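You operate a simulated robot arm through the tools that you are given. There is no shell and no other tool.

Carry out the task below with a simulated robot arm. There is one attempt and no reset: what you move stays moved.

TASK
Switch the keyboard on, set BELL, one octave down, volume mid, and try the yellow dot key once.
Fine: the keyboard stays on.

The check looks at the end state, three seconds after you hand in, the way a careful person would. Anything else that was tipped, shoved, dropped, spilled or broken makes it a failure.

THE ROBOT
A 7-joint arm with a two-finger parallel gripper, fixed in place. Base frame: the origin is on the floor under the middle of its stand, x ahead of it, y to its left, z up; the work surface is at about z = 0.74. Units: m, rad, N and s.
With the tool pointing down near the work surface it reaches from about 0.2 to 0.68 m from the base axis. Its first joint turns from -1.152 to 1.152 rad. Payload 2.4 kg.
The tool frame sits at the grasp point between the pads (the TCP): z along the fingers, y along the line on which they close. The tips reach 0.03 m beyond it. Largest opening 0.094 m; finger width 0.028, thickness 0.01; the body of the gripper, 0.05 by 0.096 m, starts 0.055 m behind the TCP.
Orientation is that of the tool frame in the base frame, as a unit quaternion [w, x, y, z]. With the fingers straight down and closing along the base's y, the tool's x points along the base's -x, its y along +y and its z along -z.

THE INTERFACE
- The arm moves only by the tool apply_moves. Its argument "increments" is a list of rows, each an object of numbers (a shift or turn left out is 0, a gripper value left out holds the last): "claw": the closure, from 0 (fully open) to 1 (shut); "tx", "ty", "tz": the shift along the base's x, y, z in units of 40 mm (1.0 is 40 mm); "ax", "ay", "az": the turn, a rotation vector about the base's x, y, z in units of 6 degrees (1.0 is 6 degrees). In form: [{"claw": .., "tx": .., "ty": .., "tz": .., "ax": .., "ay": .., "az": ..}, ...]. A call has 1 to 20 rows; each row shifts and turns the commanded pose from where the row before left it. A call with a number of a shift or a turn outside -1 to 1 is refused whole. Rows are played at 5 a second. More than 0.05 m and 0.15 rad between two rows, or a gripper value outside its range, and nothing of the call is played. A pose out of reach is approached as far as the arm can. The call stops where the force on the tool passes 40 N (or 10 N more than at its start, if that is more) or the arm is blocked; 0.2 s more then pass. The fingers move at their own pace (about 0.153 m/s each) and stop on an object; they squeeze with about 29 N. The grip force told is the motor's: it shows also when the fingers shut on nothing. Time passes only in rows, and 0.2 s behind the last, so rows that do not move let the fingers close. It gives the time, the measured TCP pose, the force on the tool (base axes), the opening and the grip force at its end, in the units of the frame above (readings bear some noise), with the torque about the TCP (base axes, N m) and any sound that the robot's microphone picked up.
- Cameras (640 x 400 px; columns grow to the right, rows downward): "scene" is fixed at [0.0454, 0.4934, 1.429]; the picture's right is [-0.59, -0.81, 0.00], its down [-0.57, 0.41, -0.71] and it looks along [0.57, -0.42, -0.71] (base axes); focal length 361 px, centre (320, 200). "wrist" rides on the gripper at [0.076, 0.014, -0.102] in the tool frame; the picture's right is [-0.18, 0.98, 0.00], its down [-0.75, -0.14, -0.64] and it looks along [-0.63, -0.12, 0.77] (tool axes); focal length 243 px, centre (320, 200).
- capture(camera): a new picture of that camera. No time passes.
- measure_at(camera, pixels): for up to 12 pixels [column, row] of the newest picture of that camera ("zoom" is the newest enlarged one), the place [x, y, z] in the base frame of the surface seen there, good to about 0.002 m. No time passes.
- close_up(camera, box): a new picture of the part [left, top, right, bottom] of that camera's present view, enlarged. No time passes.
- finish_job(): hands the job in; it is judged then, once.

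Unless the task says otherwise, let go and move clear before handing in.

The tools are called after "Request:" as a command line: name --argument value ..., lists and objects as JSON in quotes. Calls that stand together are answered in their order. apply_moves: Moves the arm, as the interface text tells. Its arguments: {"type":"object","properties":{"increments":{"type":"array"}},"required":["increments"]} The other tools are called the same way: capture (camera) takes a picture; measure_at (camera, pixels) gives the place of the surface under pixels of a picture; close_up (camera, box) takes an enlarged picture of a part of a camera's view; finish_job () hands the job in.

At the start:

```text
time_s: 0.0
tool_pos: [0.4544, -0.0047, 1.0776]
tool_rot: [0.0, -0.001, 1.0, 0.0]
force: [-0.5, -0.3, -0.9]
torque: [0.0, -0.03, 0.02]
opening: 0.0941
gripper_force: 0.0
```

scene: 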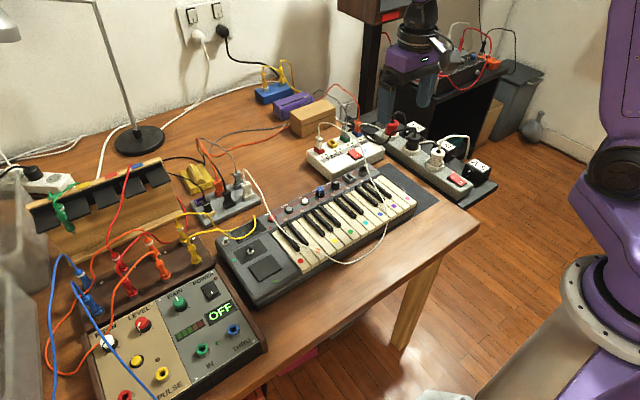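
wrist: 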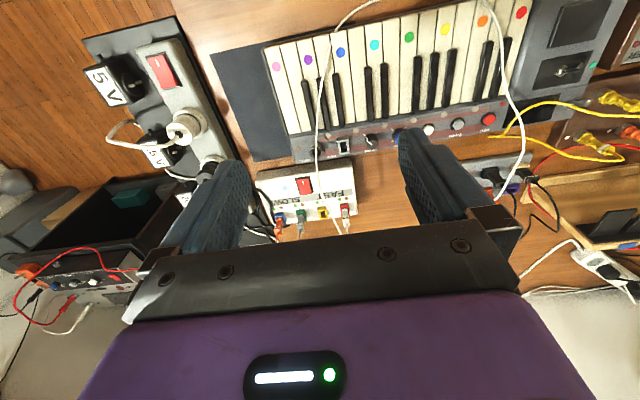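

The scene shows the keyboard around pixels (230-420, 170-300), with a control strip along its back edge and coloured dot keys; I'll zoom in on it from both cameras.

Request:
close_up --camera "scene" --box '[210, 150, 430, 310]'

Request:
close_up --camera "wrist" --box '[220, 0, 640, 200]'

Request:
close_up --camera "scene" --box '[270, 160, 390, 230]'

```text
2.50 times, centred on (320, 230) of scene
```

zoom: 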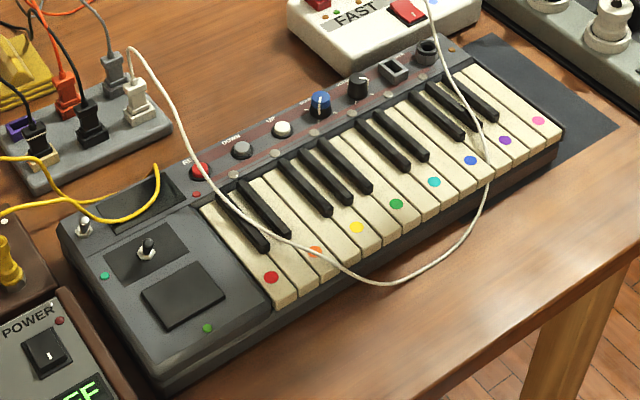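

```text
1.52 times, centred on (430, 100) of wrist
```

zoom: 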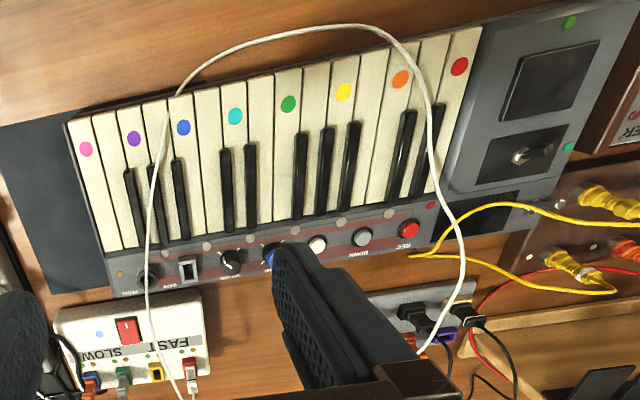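

```text
5.33 times, centred on (330, 195) of scene
```

zoom: 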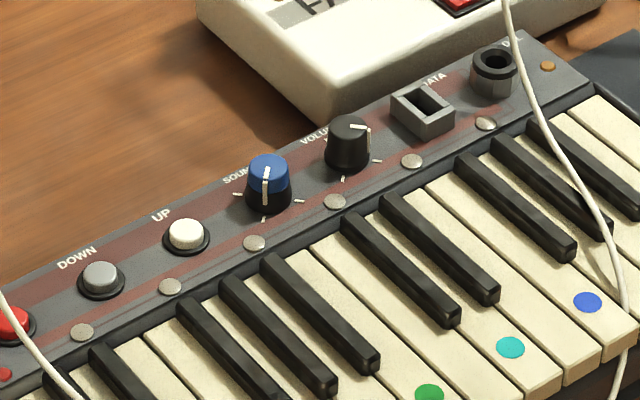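

The control strip reads REC, DOWN, UP, SOUND (blue), VOLUME (black), DATA, PEDAL; toggles sit at the left end near scene (238-262, 240-250). I'll zoom in further to find the power switch and legends.

Request:
close_up --camera "scene" --box '[220, 205, 310, 275]'

Request:
close_up --camera "scene" --box '[310, 175, 350, 205]'

Request:
close_up --camera "scene" --box '[180, 160, 270, 240]'

Request:
close_up --camera "scene" --box '[290, 110, 510, 220]'

Request:
close_up --camera "wrist" --box '[480, 0, 640, 120]'

```text
5.71 times, centred on (265, 240) of scene
```

zoom: 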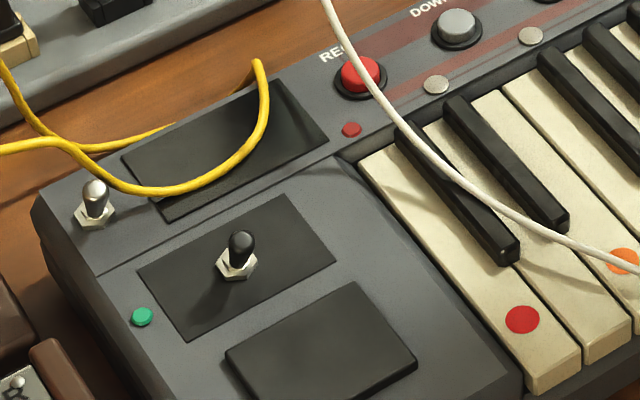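

```text
13.33 times, centred on (330, 190) of scene
```

zoom: 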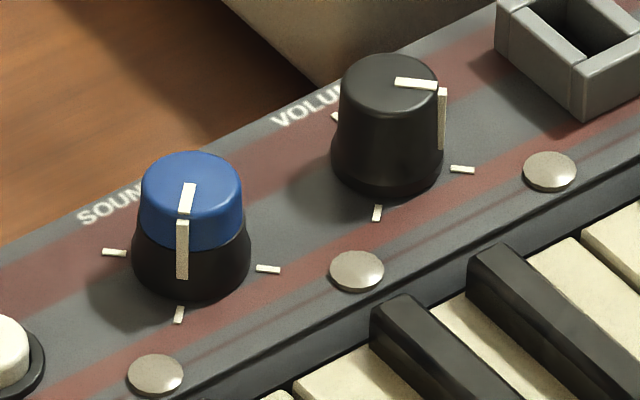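

```text
5.00 times, centred on (225, 200) of scene
```

zoom: 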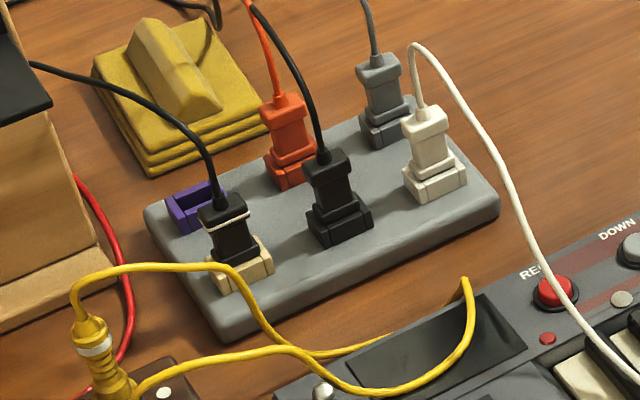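

```text
2.91 times, centred on (400, 165) of scene
```

zoom: 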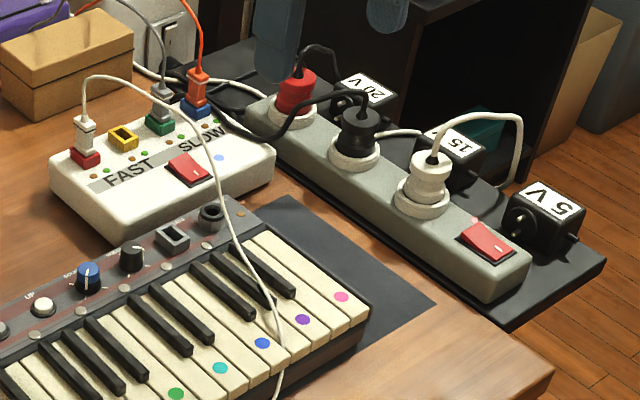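

```text
3.33 times, centred on (560, 60) of wrist
```

zoom: 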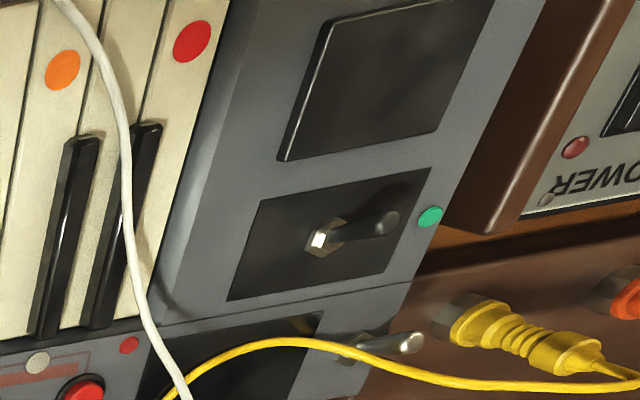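

The dark display (zoom (225,150)) is blank and a silver toggle sits at its left (zoom (95,205)), with a black-tipped stick in a recess plate. I'll measure the key features now.

Request:
close_up --camera "scene" --box '[220, 205, 310, 275]'

Request:
measure_at --camera "zoom" --pixels '[[93, 188], [92, 218], [70, 215], [240, 240], [236, 272], [225, 150], [360, 72], [457, 20], [142, 316], [60, 200], [260, 65], [435, 85]]'

Request:
close_up --camera "scene" --box '[270, 160, 390, 230]'

Request:
measure_at --camera "zoom" --pixels '[[100, 272], [186, 230], [268, 165], [265, 222], [345, 125], [345, 178], [425, 100], [490, 55], [82, 332], [485, 124], [240, 225], [170, 287]]'

Request:
close_up --camera "scene" --box '[210, 150, 430, 310]'

Request:
measure_at --camera "zoom" --pixels '[[357, 228], [340, 200], [368, 243], [396, 204], [315, 252], [270, 277], [330, 260], [380, 283], [465, 240], [484, 150], [160, 75], [300, 180]]'

```text
5.71 times, centred on (265, 240) of scene
```

zoom: 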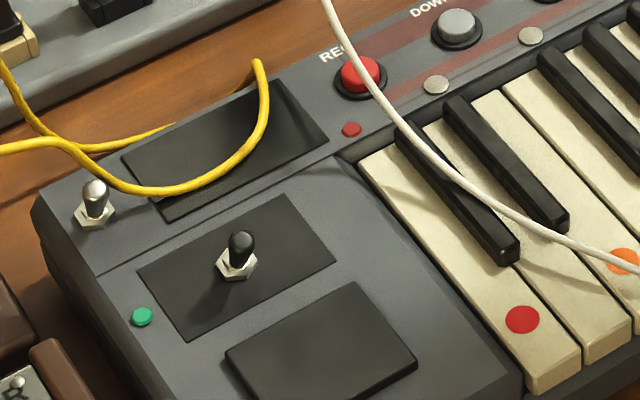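

```text
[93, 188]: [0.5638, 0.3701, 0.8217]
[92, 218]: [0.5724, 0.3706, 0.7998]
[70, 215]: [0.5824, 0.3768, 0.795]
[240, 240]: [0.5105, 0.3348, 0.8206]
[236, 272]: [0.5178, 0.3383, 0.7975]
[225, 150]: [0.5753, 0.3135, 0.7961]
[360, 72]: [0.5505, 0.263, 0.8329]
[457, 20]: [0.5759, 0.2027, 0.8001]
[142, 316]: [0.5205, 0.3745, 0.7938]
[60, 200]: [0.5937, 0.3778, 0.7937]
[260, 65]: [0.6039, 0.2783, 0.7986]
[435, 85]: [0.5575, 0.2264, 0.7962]
```

```text
5.33 times, centred on (330, 195) of scene
```

zoom: 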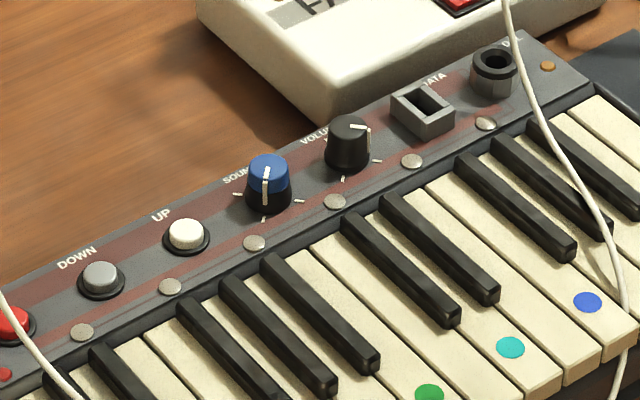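

```text
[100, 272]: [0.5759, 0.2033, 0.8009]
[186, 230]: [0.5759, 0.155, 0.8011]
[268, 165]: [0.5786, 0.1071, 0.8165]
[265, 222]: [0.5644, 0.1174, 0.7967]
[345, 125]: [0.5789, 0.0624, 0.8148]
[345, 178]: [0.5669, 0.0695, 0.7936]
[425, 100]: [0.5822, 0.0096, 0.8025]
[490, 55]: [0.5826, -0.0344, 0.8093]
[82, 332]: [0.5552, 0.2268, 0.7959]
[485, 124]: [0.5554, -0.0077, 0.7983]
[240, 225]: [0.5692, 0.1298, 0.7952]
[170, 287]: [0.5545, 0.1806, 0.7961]
```

```text
2.50 times, centred on (320, 230) of scene
```

zoom: 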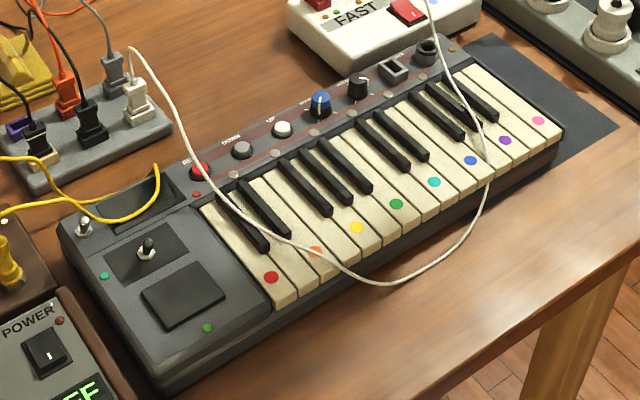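

```text
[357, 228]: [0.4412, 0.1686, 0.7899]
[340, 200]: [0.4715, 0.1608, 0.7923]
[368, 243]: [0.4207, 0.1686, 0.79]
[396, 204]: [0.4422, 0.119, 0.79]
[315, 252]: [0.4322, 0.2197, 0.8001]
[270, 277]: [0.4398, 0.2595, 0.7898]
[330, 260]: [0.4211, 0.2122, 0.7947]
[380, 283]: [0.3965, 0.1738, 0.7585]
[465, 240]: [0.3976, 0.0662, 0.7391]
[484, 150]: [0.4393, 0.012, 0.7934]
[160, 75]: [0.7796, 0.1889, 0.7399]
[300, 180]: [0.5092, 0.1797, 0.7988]
```

The controls line up along y at x≈0.576 (DOWN y=0.203, UP 0.155, SOUND 0.107, VOLUME 0.062), yellow key dot at (0.441,0.169). I'll move up high over to the left end so the wrist camera can read the switch area closely.

Request:
apply_moves --increments '[{"ty": 0.9, "claw": 0.3}, {"ty": 0.9}, {"ty": 0.9}, {"ty": 0.9}, {"ty": 0.9}, {"ty": 0.9}, {"ty": 0.9}, {"ty": 0.9}, {"tx": -0.4, "tz": -0.8}, {"tx": -0.4, "tz": -0.8}, {"tz": -0.5}]'

Request:
capture --camera "wrist"

Request:
capture --camera "scene"

```text
time_s: 2.4
tool_pos: [0.4245, 0.2835, 0.992]
tool_rot: [-0.001, 0.0, 1.0, 0.0]
force: [0.5, 0.0, 0.0]
torque: [-0.02, 0.0, -0.02]
opening: 0.0657
gripper_force: 0.0
```

```text
taken
```

wrist: 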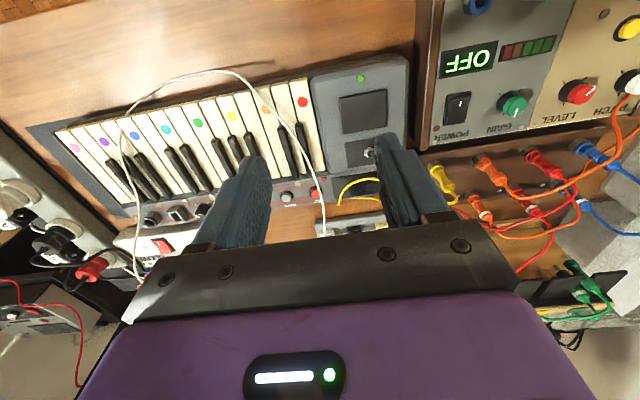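

```text
taken
```

scene: 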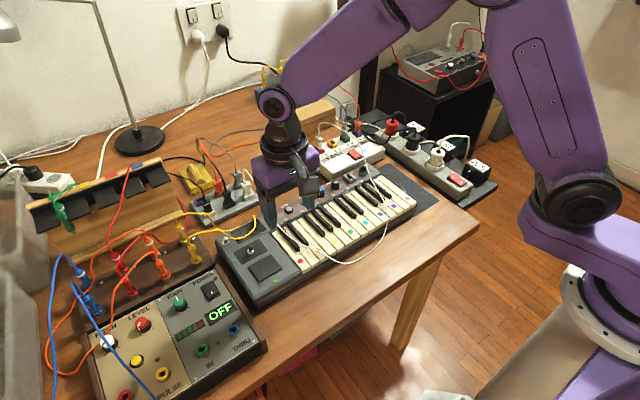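

The right finger hides the toggle region at wrist (390,180). I'll shut the fingers (needed for pressing anyway) and look again.

Request:
apply_moves --increments '[{"claw": 1.0}, {"claw": 1.0, "ty": 0.3}, {"claw": 1.0, "tx": -0.5}]'

Request:
capture --camera "wrist"

Request:
close_up --camera "wrist" --box '[260, 60, 420, 220]'

```text
time_s: 3.2
tool_pos: [0.4025, 0.2949, 0.9935]
tool_rot: [-0.001, -0.001, 1.0, 0.0]
force: [-0.5, -1.1, 0.4]
torque: [-0.01, -0.02, -0.01]
opening: 0.0001
gripper_force: 29.4
```

```text
taken
```

wrist: 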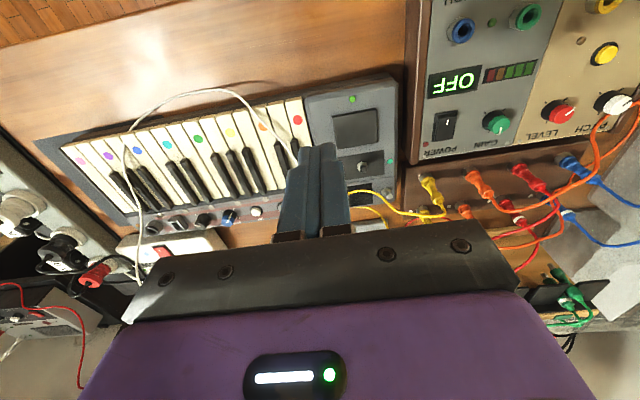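

```text
2.50 times, centred on (340, 140) of wrist
```

zoom: 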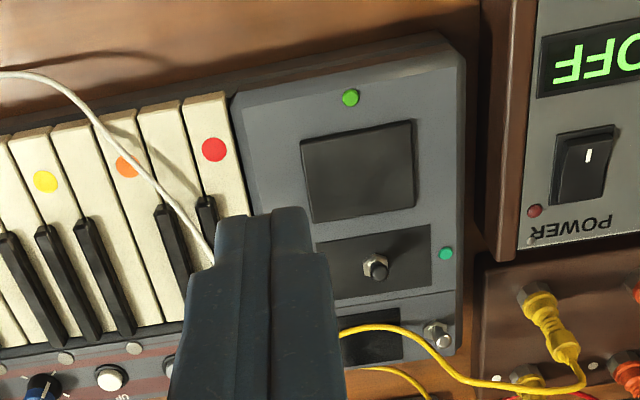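

Request:
close_up --camera "wrist" --box '[335, 140, 400, 205]'

Request:
close_up --camera "scene" --box '[215, 225, 275, 265]'

```text
6.15 times, centred on (368, 172) of wrist
```

zoom: 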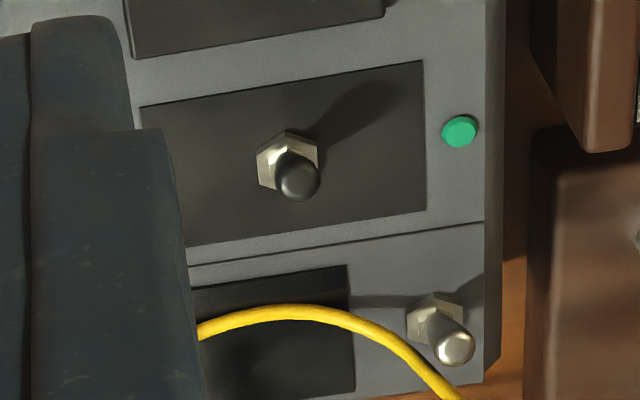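

```text
10.00 times, centred on (245, 245) of scene
```

zoom: 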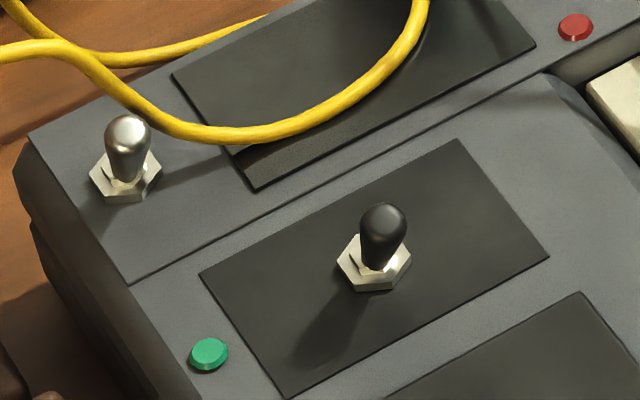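

Both toggles lean toward the player (-x); the silver one beside the blank display (zoom (455,345)) is the likely power switch, and a yellow cable runs close by. I'll measure the toggle, cable and neighbours accurately.

Request:
measure_at --camera "zoom" --pixels '[[125, 130], [125, 160], [125, 185], [150, 118], [90, 65], [200, 133], [240, 133], [330, 110], [385, 215], [380, 255], [210, 352], [575, 27]]'

Request:
close_up --camera "wrist" --box '[335, 140, 400, 205]'

Request:
measure_at --camera "zoom" --pixels '[[455, 350], [440, 325], [420, 312], [300, 180], [285, 150], [455, 395], [400, 357], [340, 315], [270, 308], [215, 327], [460, 130], [490, 300]]'

```text
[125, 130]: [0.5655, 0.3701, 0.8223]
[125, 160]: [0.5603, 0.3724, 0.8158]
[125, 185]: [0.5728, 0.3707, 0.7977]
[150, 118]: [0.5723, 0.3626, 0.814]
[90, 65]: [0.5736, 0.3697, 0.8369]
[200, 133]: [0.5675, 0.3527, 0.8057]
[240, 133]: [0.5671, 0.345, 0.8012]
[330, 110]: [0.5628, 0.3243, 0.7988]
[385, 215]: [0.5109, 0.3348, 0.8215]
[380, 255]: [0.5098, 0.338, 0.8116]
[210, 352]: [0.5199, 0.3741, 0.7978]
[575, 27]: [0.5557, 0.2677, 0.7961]
```

```text
6.15 times, centred on (368, 172) of wrist
```

zoom: 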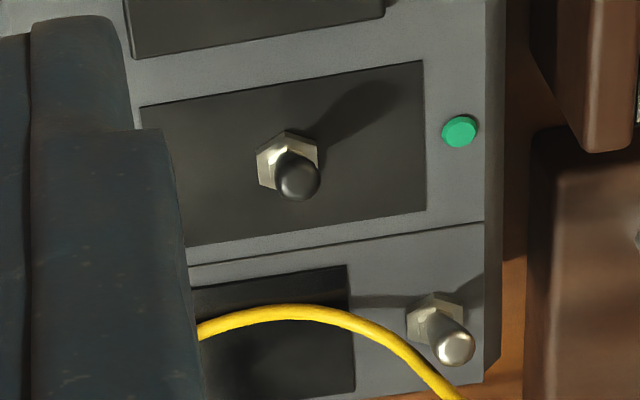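

```text
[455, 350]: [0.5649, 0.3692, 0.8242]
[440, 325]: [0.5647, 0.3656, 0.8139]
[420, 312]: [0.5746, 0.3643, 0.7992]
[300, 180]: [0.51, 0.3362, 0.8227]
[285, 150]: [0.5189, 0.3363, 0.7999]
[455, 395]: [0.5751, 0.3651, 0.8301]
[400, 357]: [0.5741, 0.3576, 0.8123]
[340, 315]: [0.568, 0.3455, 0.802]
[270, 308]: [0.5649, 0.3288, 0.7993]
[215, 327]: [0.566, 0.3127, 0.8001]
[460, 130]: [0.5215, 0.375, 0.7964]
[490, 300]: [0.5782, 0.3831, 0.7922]
```

The yellow cable passes just behind the toggle (x≈0.574, z 0.81–0.84), so I'll tilt the fingers forward ~25° to push the toggle low beneath the cable. First I check heights of the plugs and boxes near the left end.

Request:
capture --camera "wrist"

Request:
measure_at --camera "wrist" --pixels '[[430, 195], [437, 212], [400, 215], [440, 175], [410, 100], [425, 150], [470, 180], [360, 195], [345, 130], [400, 190], [445, 120], [497, 120]]'

Request:
close_up --camera "scene" --box '[150, 190, 270, 270]'

Request:
measure_at --camera "zoom" --pixels '[[180, 110], [190, 160], [260, 150], [330, 190], [400, 220], [440, 240], [480, 262], [530, 262], [575, 200], [470, 230], [350, 220], [200, 230]]'

```text
taken
```

wrist: 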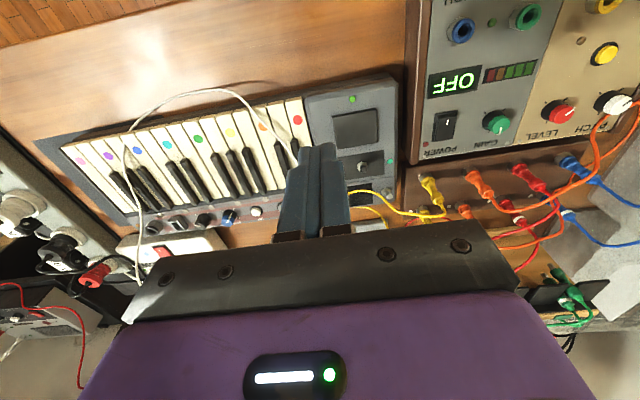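

```text
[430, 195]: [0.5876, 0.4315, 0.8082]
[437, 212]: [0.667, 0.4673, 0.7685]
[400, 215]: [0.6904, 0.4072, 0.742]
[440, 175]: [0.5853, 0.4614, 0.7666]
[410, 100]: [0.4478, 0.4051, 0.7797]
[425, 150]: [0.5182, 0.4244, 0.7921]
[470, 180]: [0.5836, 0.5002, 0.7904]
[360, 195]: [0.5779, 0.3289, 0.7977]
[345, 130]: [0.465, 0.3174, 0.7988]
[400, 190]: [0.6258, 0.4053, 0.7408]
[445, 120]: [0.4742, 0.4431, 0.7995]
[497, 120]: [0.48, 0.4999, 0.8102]
```

```text
5.00 times, centred on (210, 230) of scene
```

zoom: 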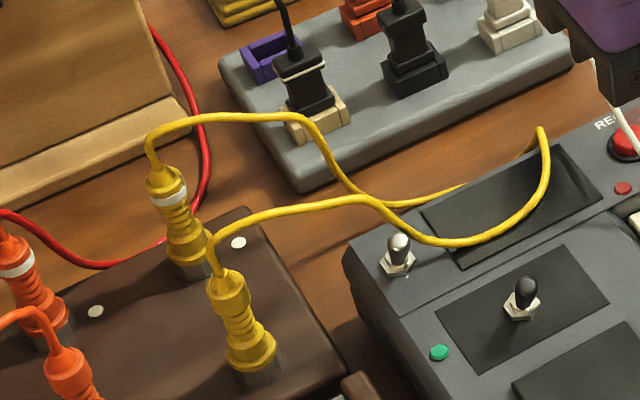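

```text
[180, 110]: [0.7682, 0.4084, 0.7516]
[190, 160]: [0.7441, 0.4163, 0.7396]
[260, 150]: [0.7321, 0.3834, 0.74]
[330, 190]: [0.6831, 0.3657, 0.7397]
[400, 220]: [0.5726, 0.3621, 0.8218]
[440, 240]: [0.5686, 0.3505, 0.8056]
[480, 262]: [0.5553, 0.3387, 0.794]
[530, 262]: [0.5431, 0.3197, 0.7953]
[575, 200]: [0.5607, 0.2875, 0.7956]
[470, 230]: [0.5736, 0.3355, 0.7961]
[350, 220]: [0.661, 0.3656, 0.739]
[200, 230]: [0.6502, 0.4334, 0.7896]
```

Request:
measure_at --camera "zoom" --pixels '[[228, 285], [215, 250], [230, 226], [260, 212], [300, 206], [330, 202], [360, 199], [375, 206], [390, 220], [410, 233], [250, 350], [165, 180]]'

```text
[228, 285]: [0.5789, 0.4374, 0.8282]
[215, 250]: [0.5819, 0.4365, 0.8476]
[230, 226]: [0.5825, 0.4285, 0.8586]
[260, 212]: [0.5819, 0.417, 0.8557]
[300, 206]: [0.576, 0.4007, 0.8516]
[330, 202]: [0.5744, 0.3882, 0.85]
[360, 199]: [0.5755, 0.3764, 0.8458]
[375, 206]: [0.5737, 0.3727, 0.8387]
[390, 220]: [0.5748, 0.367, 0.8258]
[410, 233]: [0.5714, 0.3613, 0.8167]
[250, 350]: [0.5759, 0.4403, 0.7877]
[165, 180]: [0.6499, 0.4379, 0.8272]
```

The cable spans at x≈0.575 just behind the toggle and rises to z 0.85 at y≥0.385, so a forward-tilted finger at y≈0.376 fits beneath/in front of it. I'll move there with a 25° tilt at safe height and check.

Request:
apply_moves --increments '[{"claw": 1, "tx": 0.54, "ty": 0.406, "tz": -0.218, "ay": -0.833}, {"tx": 0.54, "ty": 0.406, "tz": -0.218, "ay": -0.833}, {"tx": 0.54, "ty": 0.406, "tz": -0.218, "ay": -0.833}, {"tx": 0.54, "ty": 0.406, "tz": -0.218, "ay": -0.833}, {"tx": 0.54, "ty": 0.406, "tz": -0.218, "ay": -0.833}, {}]'

Request:
capture --camera "wrist"

Request:
capture --camera "scene"

```text
time_s: 4.6
tool_pos: [0.5117, 0.3763, 0.9506]
tool_rot: [0.217, 0.0, 0.976, 0.0]
force: [-0.3, -0.2, -0.1]
torque: [0.01, 0.04, -0.04]
opening: 0.0
gripper_force: 28.9
```

```text
taken
```

wrist: 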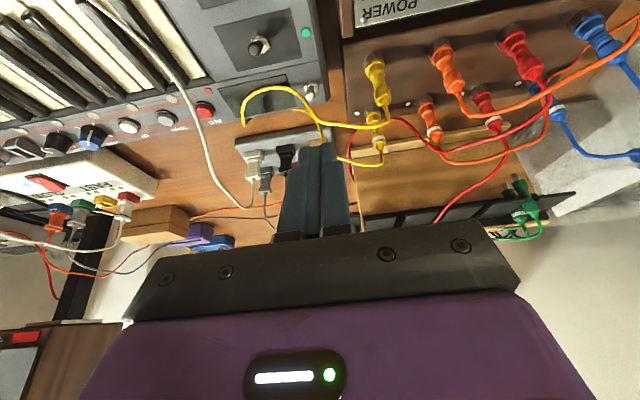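

```text
taken
```

scene: 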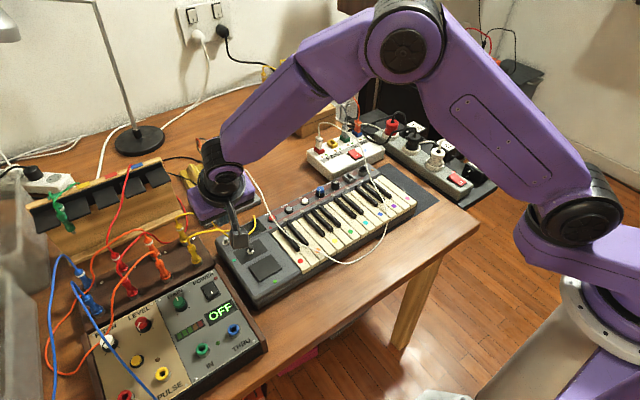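

The tool is at (0.512,0.376,0.951), tilted 25° as intended, with the toggle visible at wrist (309,93). I'll zoom both views to confirm alignment before descending.

Request:
close_up --camera "wrist" --box '[230, 20, 390, 180]'

Request:
close_up --camera "scene" --box '[180, 170, 300, 270]'

```text
2.50 times, centred on (310, 100) of wrist
```

zoom: 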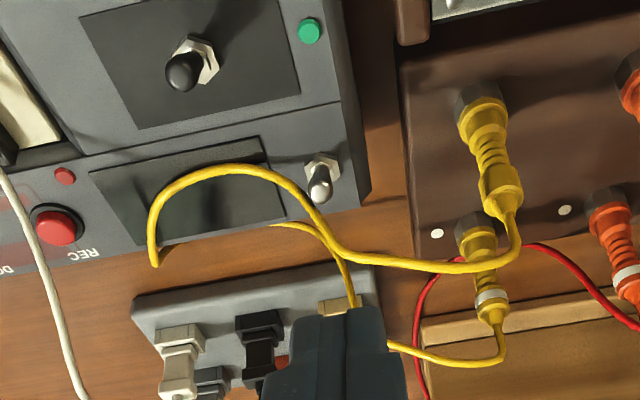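

```text
4.00 times, centred on (240, 220) of scene
```

zoom: 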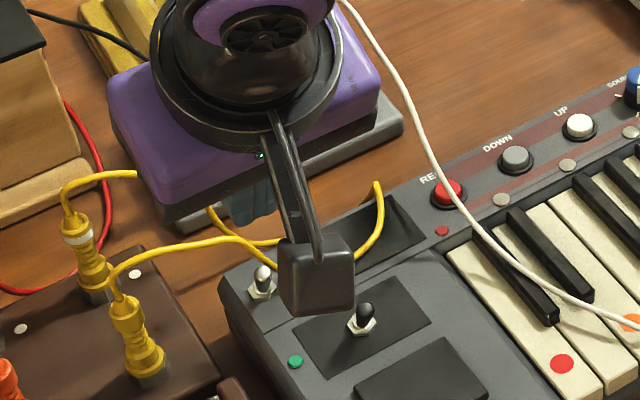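

The finger is aligned in y with the toggle (zoom (320,180)) and well short of the cable in x. I'll descend straight down to put the leading finger edge at z≈0.816, about 2 cm in front of the toggle.

Request:
apply_moves --increments '[{"tz": -0.75}, {"tz": -0.75}, {"tz": -0.6}, {"tz": -0.4}, {"tz": -0.25}, {}]'

Request:
close_up --camera "scene" --box '[190, 190, 290, 270]'

Request:
close_up --camera "wrist" --box '[230, 40, 410, 220]'

```text
time_s: 6.0
tool_pos: [0.5111, 0.375, 0.8391]
tool_rot: [0.216, 0.0, 0.976, 0.0]
force: [0.8, 0.6, -0.6]
torque: [0.03, 0.03, -0.03]
opening: 0.0
gripper_force: 29.2
```

```text
5.00 times, centred on (240, 230) of scene
```

zoom: 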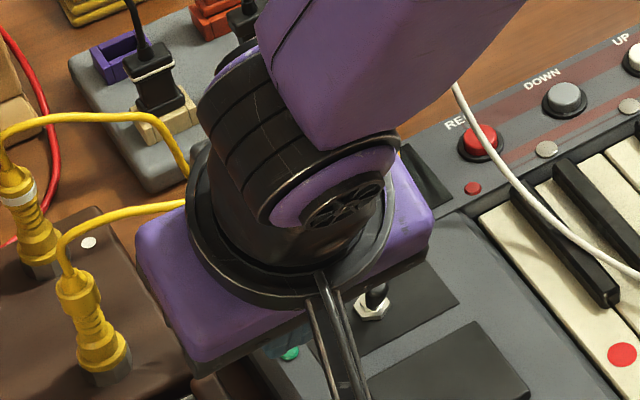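

```text
2.22 times, centred on (320, 130) of wrist
```

zoom: 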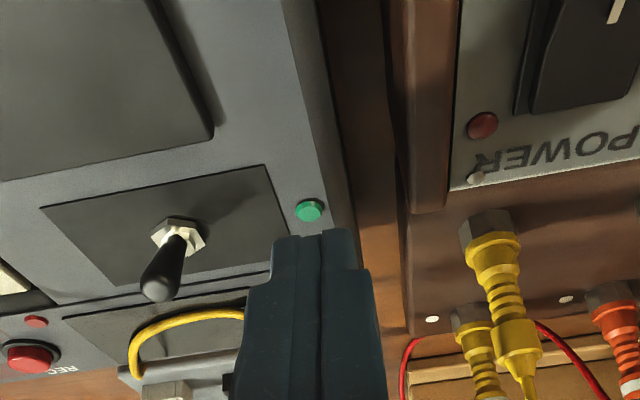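

The finger is in front of the toggle at TCP z 0.839, no contact. I'll push +x slowly to throw the toggle, stopping before the cable line.

Request:
apply_moves --increments '[{"tx": 0.25}, {"tx": 0.2}, {"tx": 0.1}, {"tx": 0.1}, {"tx": 0.1}, {"tx": 0.05}, {}]'

Request:
close_up --camera "wrist" --box '[230, 40, 410, 220]'

Request:
close_up --camera "scene" --box '[210, 150, 430, 310]'

```text
time_s: 7.6
tool_pos: [0.5438, 0.3759, 0.8401]
tool_rot: [0.217, 0.001, 0.976, -0.001]
force: [-1.2, 1.6, 0.2]
torque: [0.01, 0.02, -0.04]
opening: 0.0
gripper_force: 29.4
```

```text
2.22 times, centred on (320, 130) of wrist
```

zoom: 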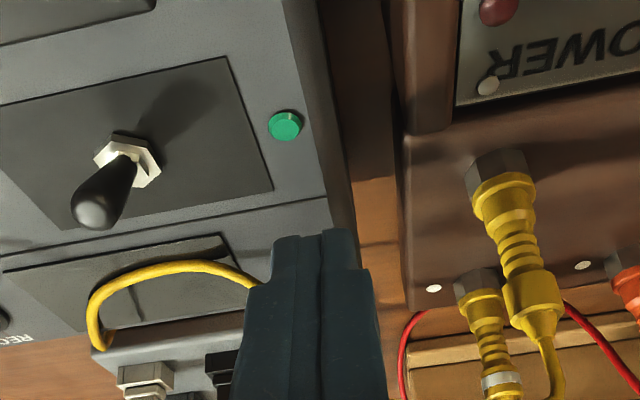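

```text
2.50 times, centred on (320, 230) of scene
```

zoom: 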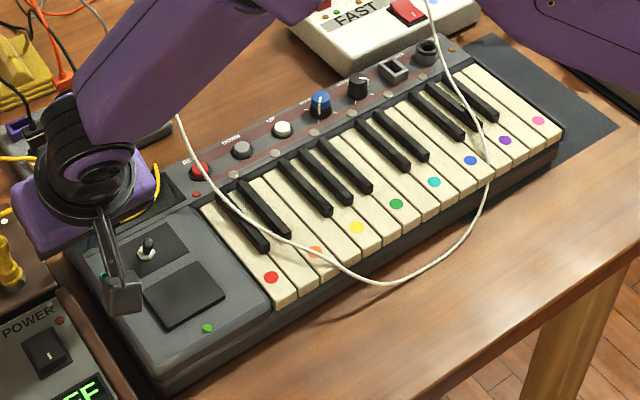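

Force is only -1.2 N and the display still looks dark; leading edge is at x≈0.569. I'll push a few millimetres further.

Request:
apply_moves --increments '[{"tx": 0.08}, {"tx": 0.08}, {}]'

Request:
close_up --camera "wrist" --box '[230, 40, 410, 220]'

```text
time_s: 8.4
tool_pos: [0.5491, 0.3751, 0.8404]
tool_rot: [0.216, 0.0, 0.976, 0.0]
force: [-0.3, -0.5, -0.1]
torque: [0.0, 0.02, 0.01]
opening: 0.0001
gripper_force: 28.8
heard: click
```

```text
2.22 times, centred on (320, 130) of wrist
```

zoom: 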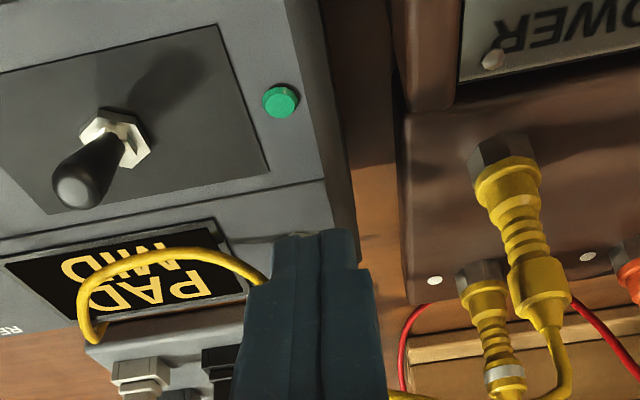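

A click was heard and the display now shows "PAD / MID" – the keyboard is on. I'll back off in -x and rise, then look at the display clearly.

Request:
apply_moves --increments '[{"tx": -0.4}, {"tx": -0.5}, {"tz": 0.7}, {"tz": 1.0}, {"tz": 1.0}, {"tz": 1.0, "tx": -0.5}, {"ty": -0.9, "ay": 0.833}, {"ty": -0.9, "ay": 0.833}, {"ty": -0.9, "ay": 0.833}, {"ty": -0.9, "ay": 0.833}, {"ty": -0.5, "ay": 0.833}, {}]'

Request:
close_up --camera "scene" --box '[215, 195, 315, 275]'

Request:
capture --camera "wrist"

Request:
capture --camera "scene"

```text
time_s: 11.0
tool_pos: [0.4937, 0.2125, 0.9879]
tool_rot: [0.001, 0.0, 1.0, -0.001]
force: [0.6, -0.5, -0.8]
torque: [0.02, 0.02, 0.02]
opening: 0.0
gripper_force: 28.9
```

```text
5.00 times, centred on (265, 235) of scene
```

zoom: 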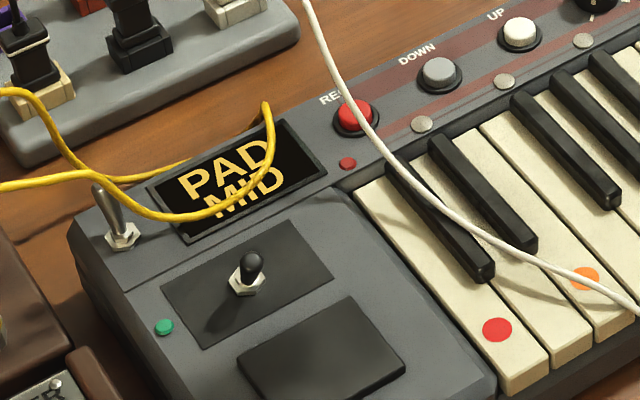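

```text
taken
```

wrist: 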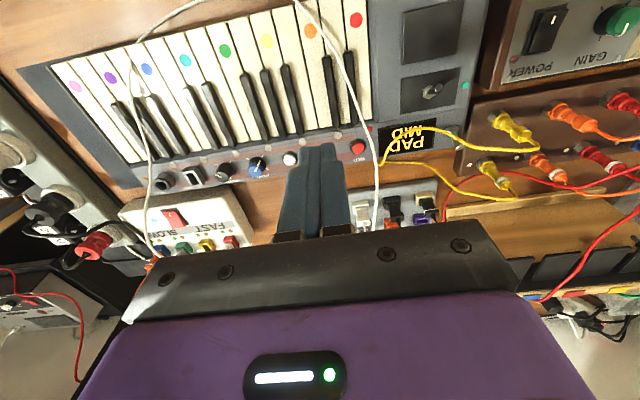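

```text
taken
```

scene: 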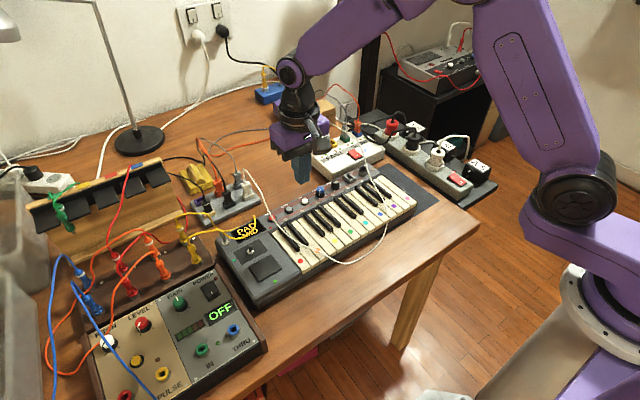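

Display reads PAD / MID with the toggle thrown. Next I need button, ring and white-cable geometry around DOWN (scene ~(289,210)).

Request:
close_up --camera "scene" --box '[240, 165, 320, 235]'

Request:
close_up --camera "wrist" --box '[220, 90, 400, 220]'

Request:
measure_at --camera "zoom" --pixels '[[250, 240], [490, 205], [395, 45], [460, 130], [520, 200], [550, 280], [560, 350], [540, 390], [270, 160], [430, 195], [225, 235], [275, 245]]'

```text
5.71 times, centred on (280, 200) of scene
```

zoom: 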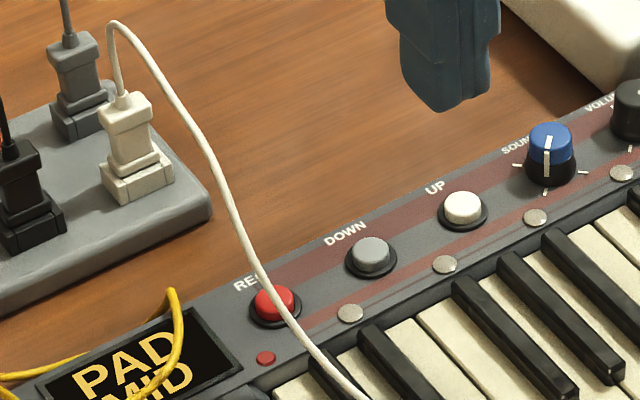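

```text
3.08 times, centred on (310, 155) of wrist
```

zoom: 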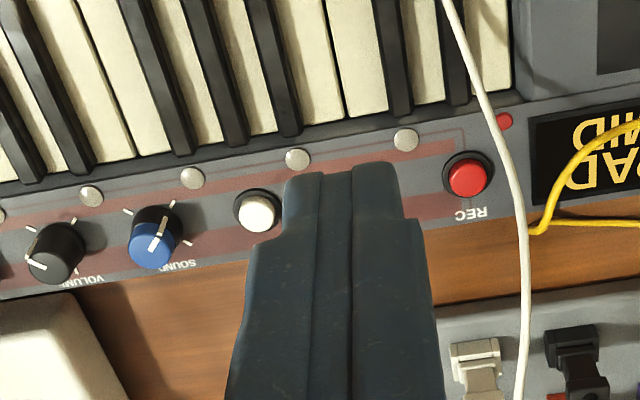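

```text
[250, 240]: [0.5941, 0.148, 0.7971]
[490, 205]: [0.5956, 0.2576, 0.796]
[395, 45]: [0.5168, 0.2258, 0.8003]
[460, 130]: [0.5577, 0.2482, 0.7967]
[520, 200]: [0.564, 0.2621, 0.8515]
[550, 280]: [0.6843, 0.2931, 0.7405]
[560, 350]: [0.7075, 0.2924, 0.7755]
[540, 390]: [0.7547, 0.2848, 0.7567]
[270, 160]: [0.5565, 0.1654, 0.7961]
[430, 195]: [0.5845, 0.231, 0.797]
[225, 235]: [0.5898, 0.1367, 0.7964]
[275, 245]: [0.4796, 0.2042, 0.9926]
```

Request:
close_up --camera "scene" --box '[240, 165, 320, 235]'

Request:
measure_at --camera "zoom" --pixels '[[370, 396], [330, 365], [295, 325], [263, 275], [243, 232], [222, 180], [192, 122], [162, 75], [115, 23], [370, 250], [345, 262], [393, 270]]'

Request:
close_up --camera "scene" --box '[275, 190, 305, 220]'

Request:
measure_at --camera "zoom" --pixels '[[280, 245], [280, 210], [220, 235], [340, 245], [280, 300], [280, 335], [180, 280], [400, 280], [280, 180], [300, 340]]'

```text
5.71 times, centred on (280, 200) of scene
```

zoom: 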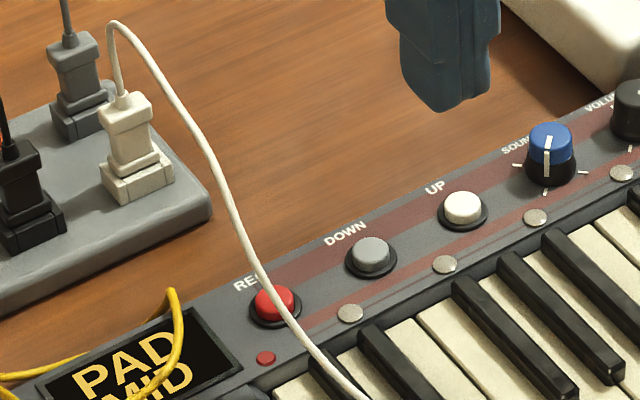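

```text
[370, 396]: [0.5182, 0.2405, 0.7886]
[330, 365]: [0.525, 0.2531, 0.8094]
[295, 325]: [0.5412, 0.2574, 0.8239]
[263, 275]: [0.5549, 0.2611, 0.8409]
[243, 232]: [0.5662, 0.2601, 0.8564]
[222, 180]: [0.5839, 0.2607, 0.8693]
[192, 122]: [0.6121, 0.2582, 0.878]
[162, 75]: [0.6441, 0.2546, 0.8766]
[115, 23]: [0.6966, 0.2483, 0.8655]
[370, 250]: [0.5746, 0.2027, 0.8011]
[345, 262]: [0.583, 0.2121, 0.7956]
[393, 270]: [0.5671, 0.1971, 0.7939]
```

```text
13.33 times, centred on (290, 205) of scene
```

zoom: 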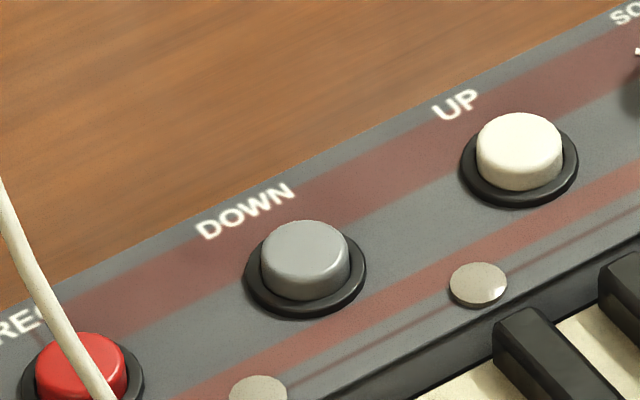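

```text
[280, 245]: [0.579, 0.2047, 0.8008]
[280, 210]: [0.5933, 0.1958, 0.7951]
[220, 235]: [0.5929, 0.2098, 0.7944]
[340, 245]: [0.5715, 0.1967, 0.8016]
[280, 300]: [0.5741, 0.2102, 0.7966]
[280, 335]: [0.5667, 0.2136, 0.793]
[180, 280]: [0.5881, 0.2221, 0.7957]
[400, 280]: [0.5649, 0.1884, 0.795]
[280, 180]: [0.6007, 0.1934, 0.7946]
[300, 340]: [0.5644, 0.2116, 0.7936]
```

The white cable rises over REC at y≈0.26 (z 0.86–0.88), so for DOWN I'll press at y≈0.199 keeping the gripper body clear of it. I'll move to just above the DOWN button first.

Request:
apply_moves --increments '[{"tx": 0.7, "ty": -0.12}, {"tx": 0.7, "ty": -0.12}, {"tx": 0.645, "ty": -0.1}, {"tz": -0.8}, {"tz": -0.8}, {"tz": -0.8}, {"tz": -0.8}, {"tz": -0.4}, {}]'

Request:
close_up --camera "scene" --box '[240, 165, 340, 235]'

Request:
capture --camera "wrist"

```text
time_s: 13.0
tool_pos: [0.5766, 0.1978, 0.8435]
tool_rot: [-0.001, 0.0, 1.0, 0.0]
force: [-0.2, -0.3, 0.2]
torque: [0.0, -0.01, 0.01]
opening: 0.0
gripper_force: 28.5
```

```text
5.71 times, centred on (290, 200) of scene
```

zoom: 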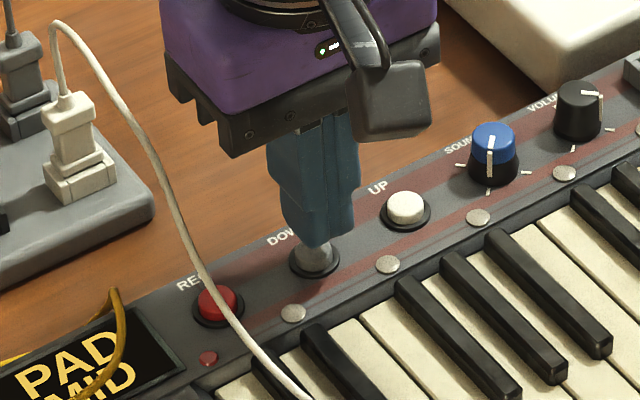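

```text
taken
```

wrist: 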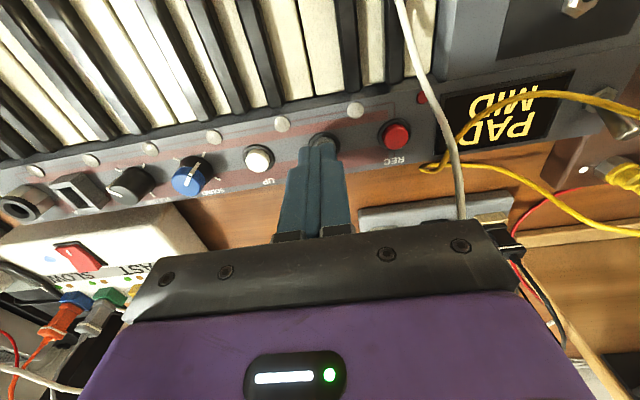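

Fingertips are centred on DOWN, ~12 mm above it, and clear of the white cable. I'll press down gently and listen for a click.

Request:
apply_moves --increments '[{"tz": -0.2}, {"tz": -0.1}, {"tz": -0.07}, {}]'

Request:
close_up --camera "scene" --box '[220, 165, 320, 255]'

```text
time_s: 14.0
tool_pos: [0.5761, 0.198, 0.8288]
tool_rot: [0.0, 0.001, 1.0, 0.0]
force: [-0.4, -0.5, 2.5]
torque: [0.01, 0.03, 0.0]
opening: 0.0001
gripper_force: 29.4
heard: click
```

```text
4.44 times, centred on (270, 210) of scene
```

zoom: 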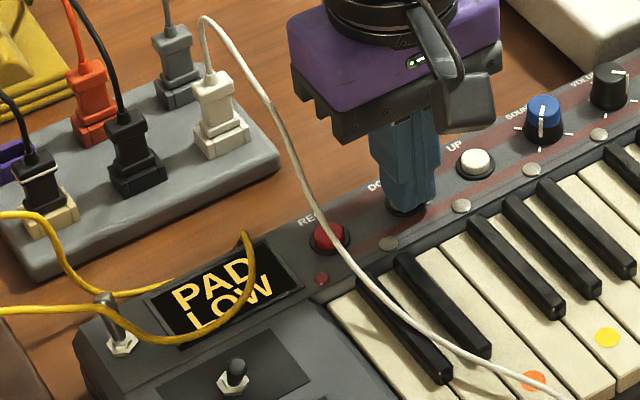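

Click heard and the display now reads PAD / LOW – one octave down from MID. I'll release straight up and then study the SOUND and VOLUME knobs' pointers and ticks.

Request:
apply_moves --increments '[{"tz": 0.4}, {"tz": 0.8}, {"tz": 0.9}, {"tz": 0.9, "tx": -0.5}, {"tx": -0.9}, {"tx": -0.8, "ty": -0.5}, {"ty": -0.7}, {"ty": -0.7}, {"ty": -0.7}, {}]'

Request:
capture --camera "wrist"

Request:
capture --camera "scene"

Request:
close_up --camera "scene" --box '[300, 170, 360, 210]'

```text
time_s: 16.2
tool_pos: [0.4866, 0.0939, 0.9489]
tool_rot: [-0.001, -0.001, 1.0, 0.0]
force: [0.3, 0.0, 0.4]
torque: [0.0, -0.01, -0.02]
opening: 0.0
gripper_force: 28.6
```

```text
taken
```

wrist: 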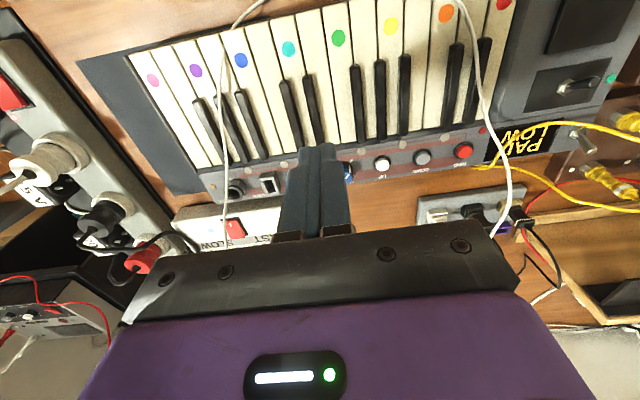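

```text
taken
```

scene: 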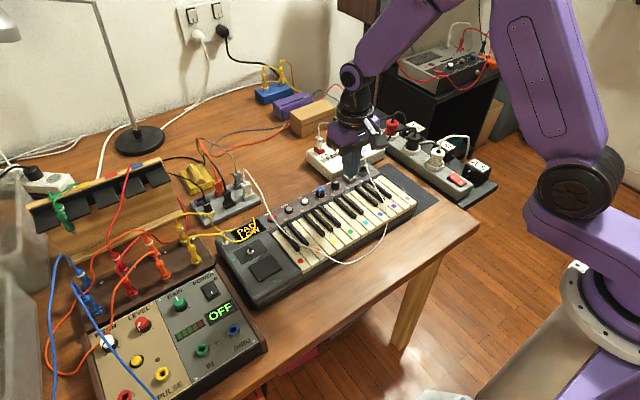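

```text
10.00 times, centred on (330, 190) of scene
```

zoom: 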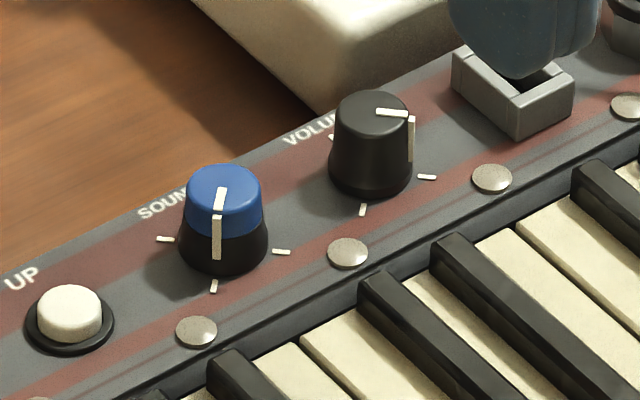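

The SOUND pointer faces the tick at zoom (214,286) and VOLUME points toward the right of (427,177); I'll measure tick positions in 3D to get angles.

Request:
measure_at --camera "zoom" --pixels '[[165, 239], [214, 286], [281, 252], [362, 210], [427, 177], [331, 137], [220, 190], [216, 235], [222, 175], [390, 112], [411, 138], [370, 110]]'

Request:
close_up --camera "wrist" --box '[200, 120, 400, 240]'

Request:
measure_at --camera "wrist" --pixels '[[222, 80], [222, 120], [224, 160], [227, 185], [229, 210], [228, 225], [235, 187], [268, 183], [280, 230], [215, 60], [218, 140], [225, 200]]'

```text
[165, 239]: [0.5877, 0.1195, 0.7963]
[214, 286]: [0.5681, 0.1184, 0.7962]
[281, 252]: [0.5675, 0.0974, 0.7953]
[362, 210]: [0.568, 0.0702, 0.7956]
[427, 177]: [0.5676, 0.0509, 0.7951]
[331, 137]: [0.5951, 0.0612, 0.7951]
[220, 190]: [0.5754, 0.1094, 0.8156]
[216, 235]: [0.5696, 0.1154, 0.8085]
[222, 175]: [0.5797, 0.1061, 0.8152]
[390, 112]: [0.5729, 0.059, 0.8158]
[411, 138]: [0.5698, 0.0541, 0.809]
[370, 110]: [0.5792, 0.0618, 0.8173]
```

```text
3.20 times, centred on (300, 180) of wrist
```

zoom: 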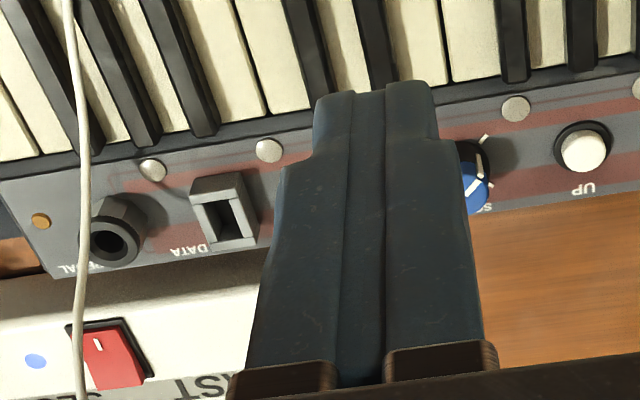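

```text
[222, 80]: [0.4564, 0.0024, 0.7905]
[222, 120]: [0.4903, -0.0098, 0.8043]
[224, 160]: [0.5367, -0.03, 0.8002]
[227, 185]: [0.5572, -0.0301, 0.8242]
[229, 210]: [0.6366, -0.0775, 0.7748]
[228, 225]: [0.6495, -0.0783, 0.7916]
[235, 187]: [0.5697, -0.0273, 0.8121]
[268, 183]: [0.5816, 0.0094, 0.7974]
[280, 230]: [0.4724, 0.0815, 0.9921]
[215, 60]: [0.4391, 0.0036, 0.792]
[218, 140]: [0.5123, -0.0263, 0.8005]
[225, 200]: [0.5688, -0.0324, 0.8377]
```

SOUND has four ticks at the diagonals (pointer now front-left = PAD) centred at ≈(0.579,0.108); VOLUME has min front-left, mid back, max front-right, and its pointer is at max. I'll go above SOUND, set the opening to ~34 mm, and test the wrist turn range in the air.

Request:
apply_moves --increments '[{"claw": 0.64, "tx": 0.6}, {"tx": 0.6, "ty": 0.2}, {"tx": 0.6, "ty": 0.15}, {"tx": 0.5}, {"tz": -0.5}, {}]'

Request:
close_up --camera "scene" --box '[280, 130, 400, 220]'

Request:
close_up --camera "wrist" --box '[220, 60, 420, 220]'

```text
time_s: 17.6
tool_pos: [0.5798, 0.108, 0.9287]
tool_rot: [0.0, 0.0, 1.0, 0.001]
force: [-0.6, 0.2, -0.6]
torque: [0.02, 0.0, 0.03]
opening: 0.0337
gripper_force: 0.1
```

```text
4.44 times, centred on (340, 175) of scene
```

zoom: 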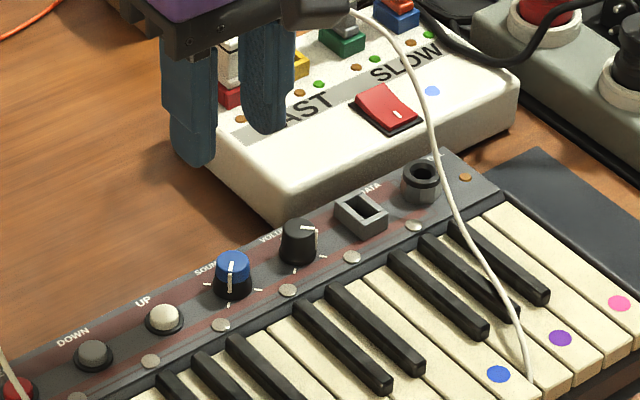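

```text
2.50 times, centred on (320, 140) of wrist
```

zoom: 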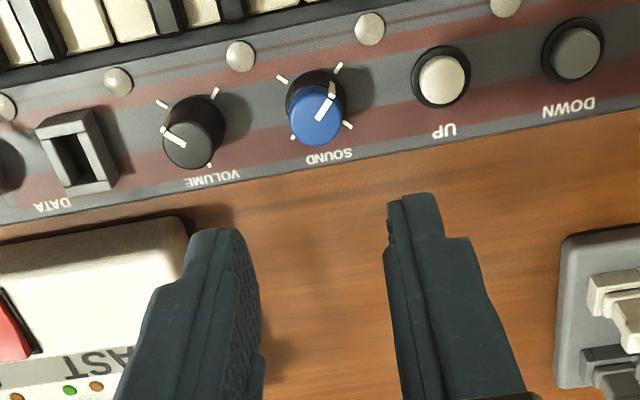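

The wrist view confirms SOUND pointer front-left (zoom (335,85)) and VOLUME pointer front-right/max (zoom (165,135)). I'll test a −90° wrist turn in the air before gripping.

Request:
apply_moves --increments '[{"az": -1}, {"az": -1}, {"az": -1}, {"az": -1}, {"az": -1}, {"az": -1}, {"az": -1}, {"az": -1}, {"az": -1}, {"az": -1}, {"az": -1}, {"az": -1}, {"az": -1}, {"az": -1}, {"az": -1}, {"az": -1}, {}]'

```text
time_s: 21.2
tool_pos: [0.5788, 0.1091, 0.9289]
tool_rot: [-0.001, 0.744, 0.668, 0.0]
force: [-0.6, -0.1, -0.7]
torque: [0.0, -0.04, 0.0]
opening: 0.0339
gripper_force: 0.2
```

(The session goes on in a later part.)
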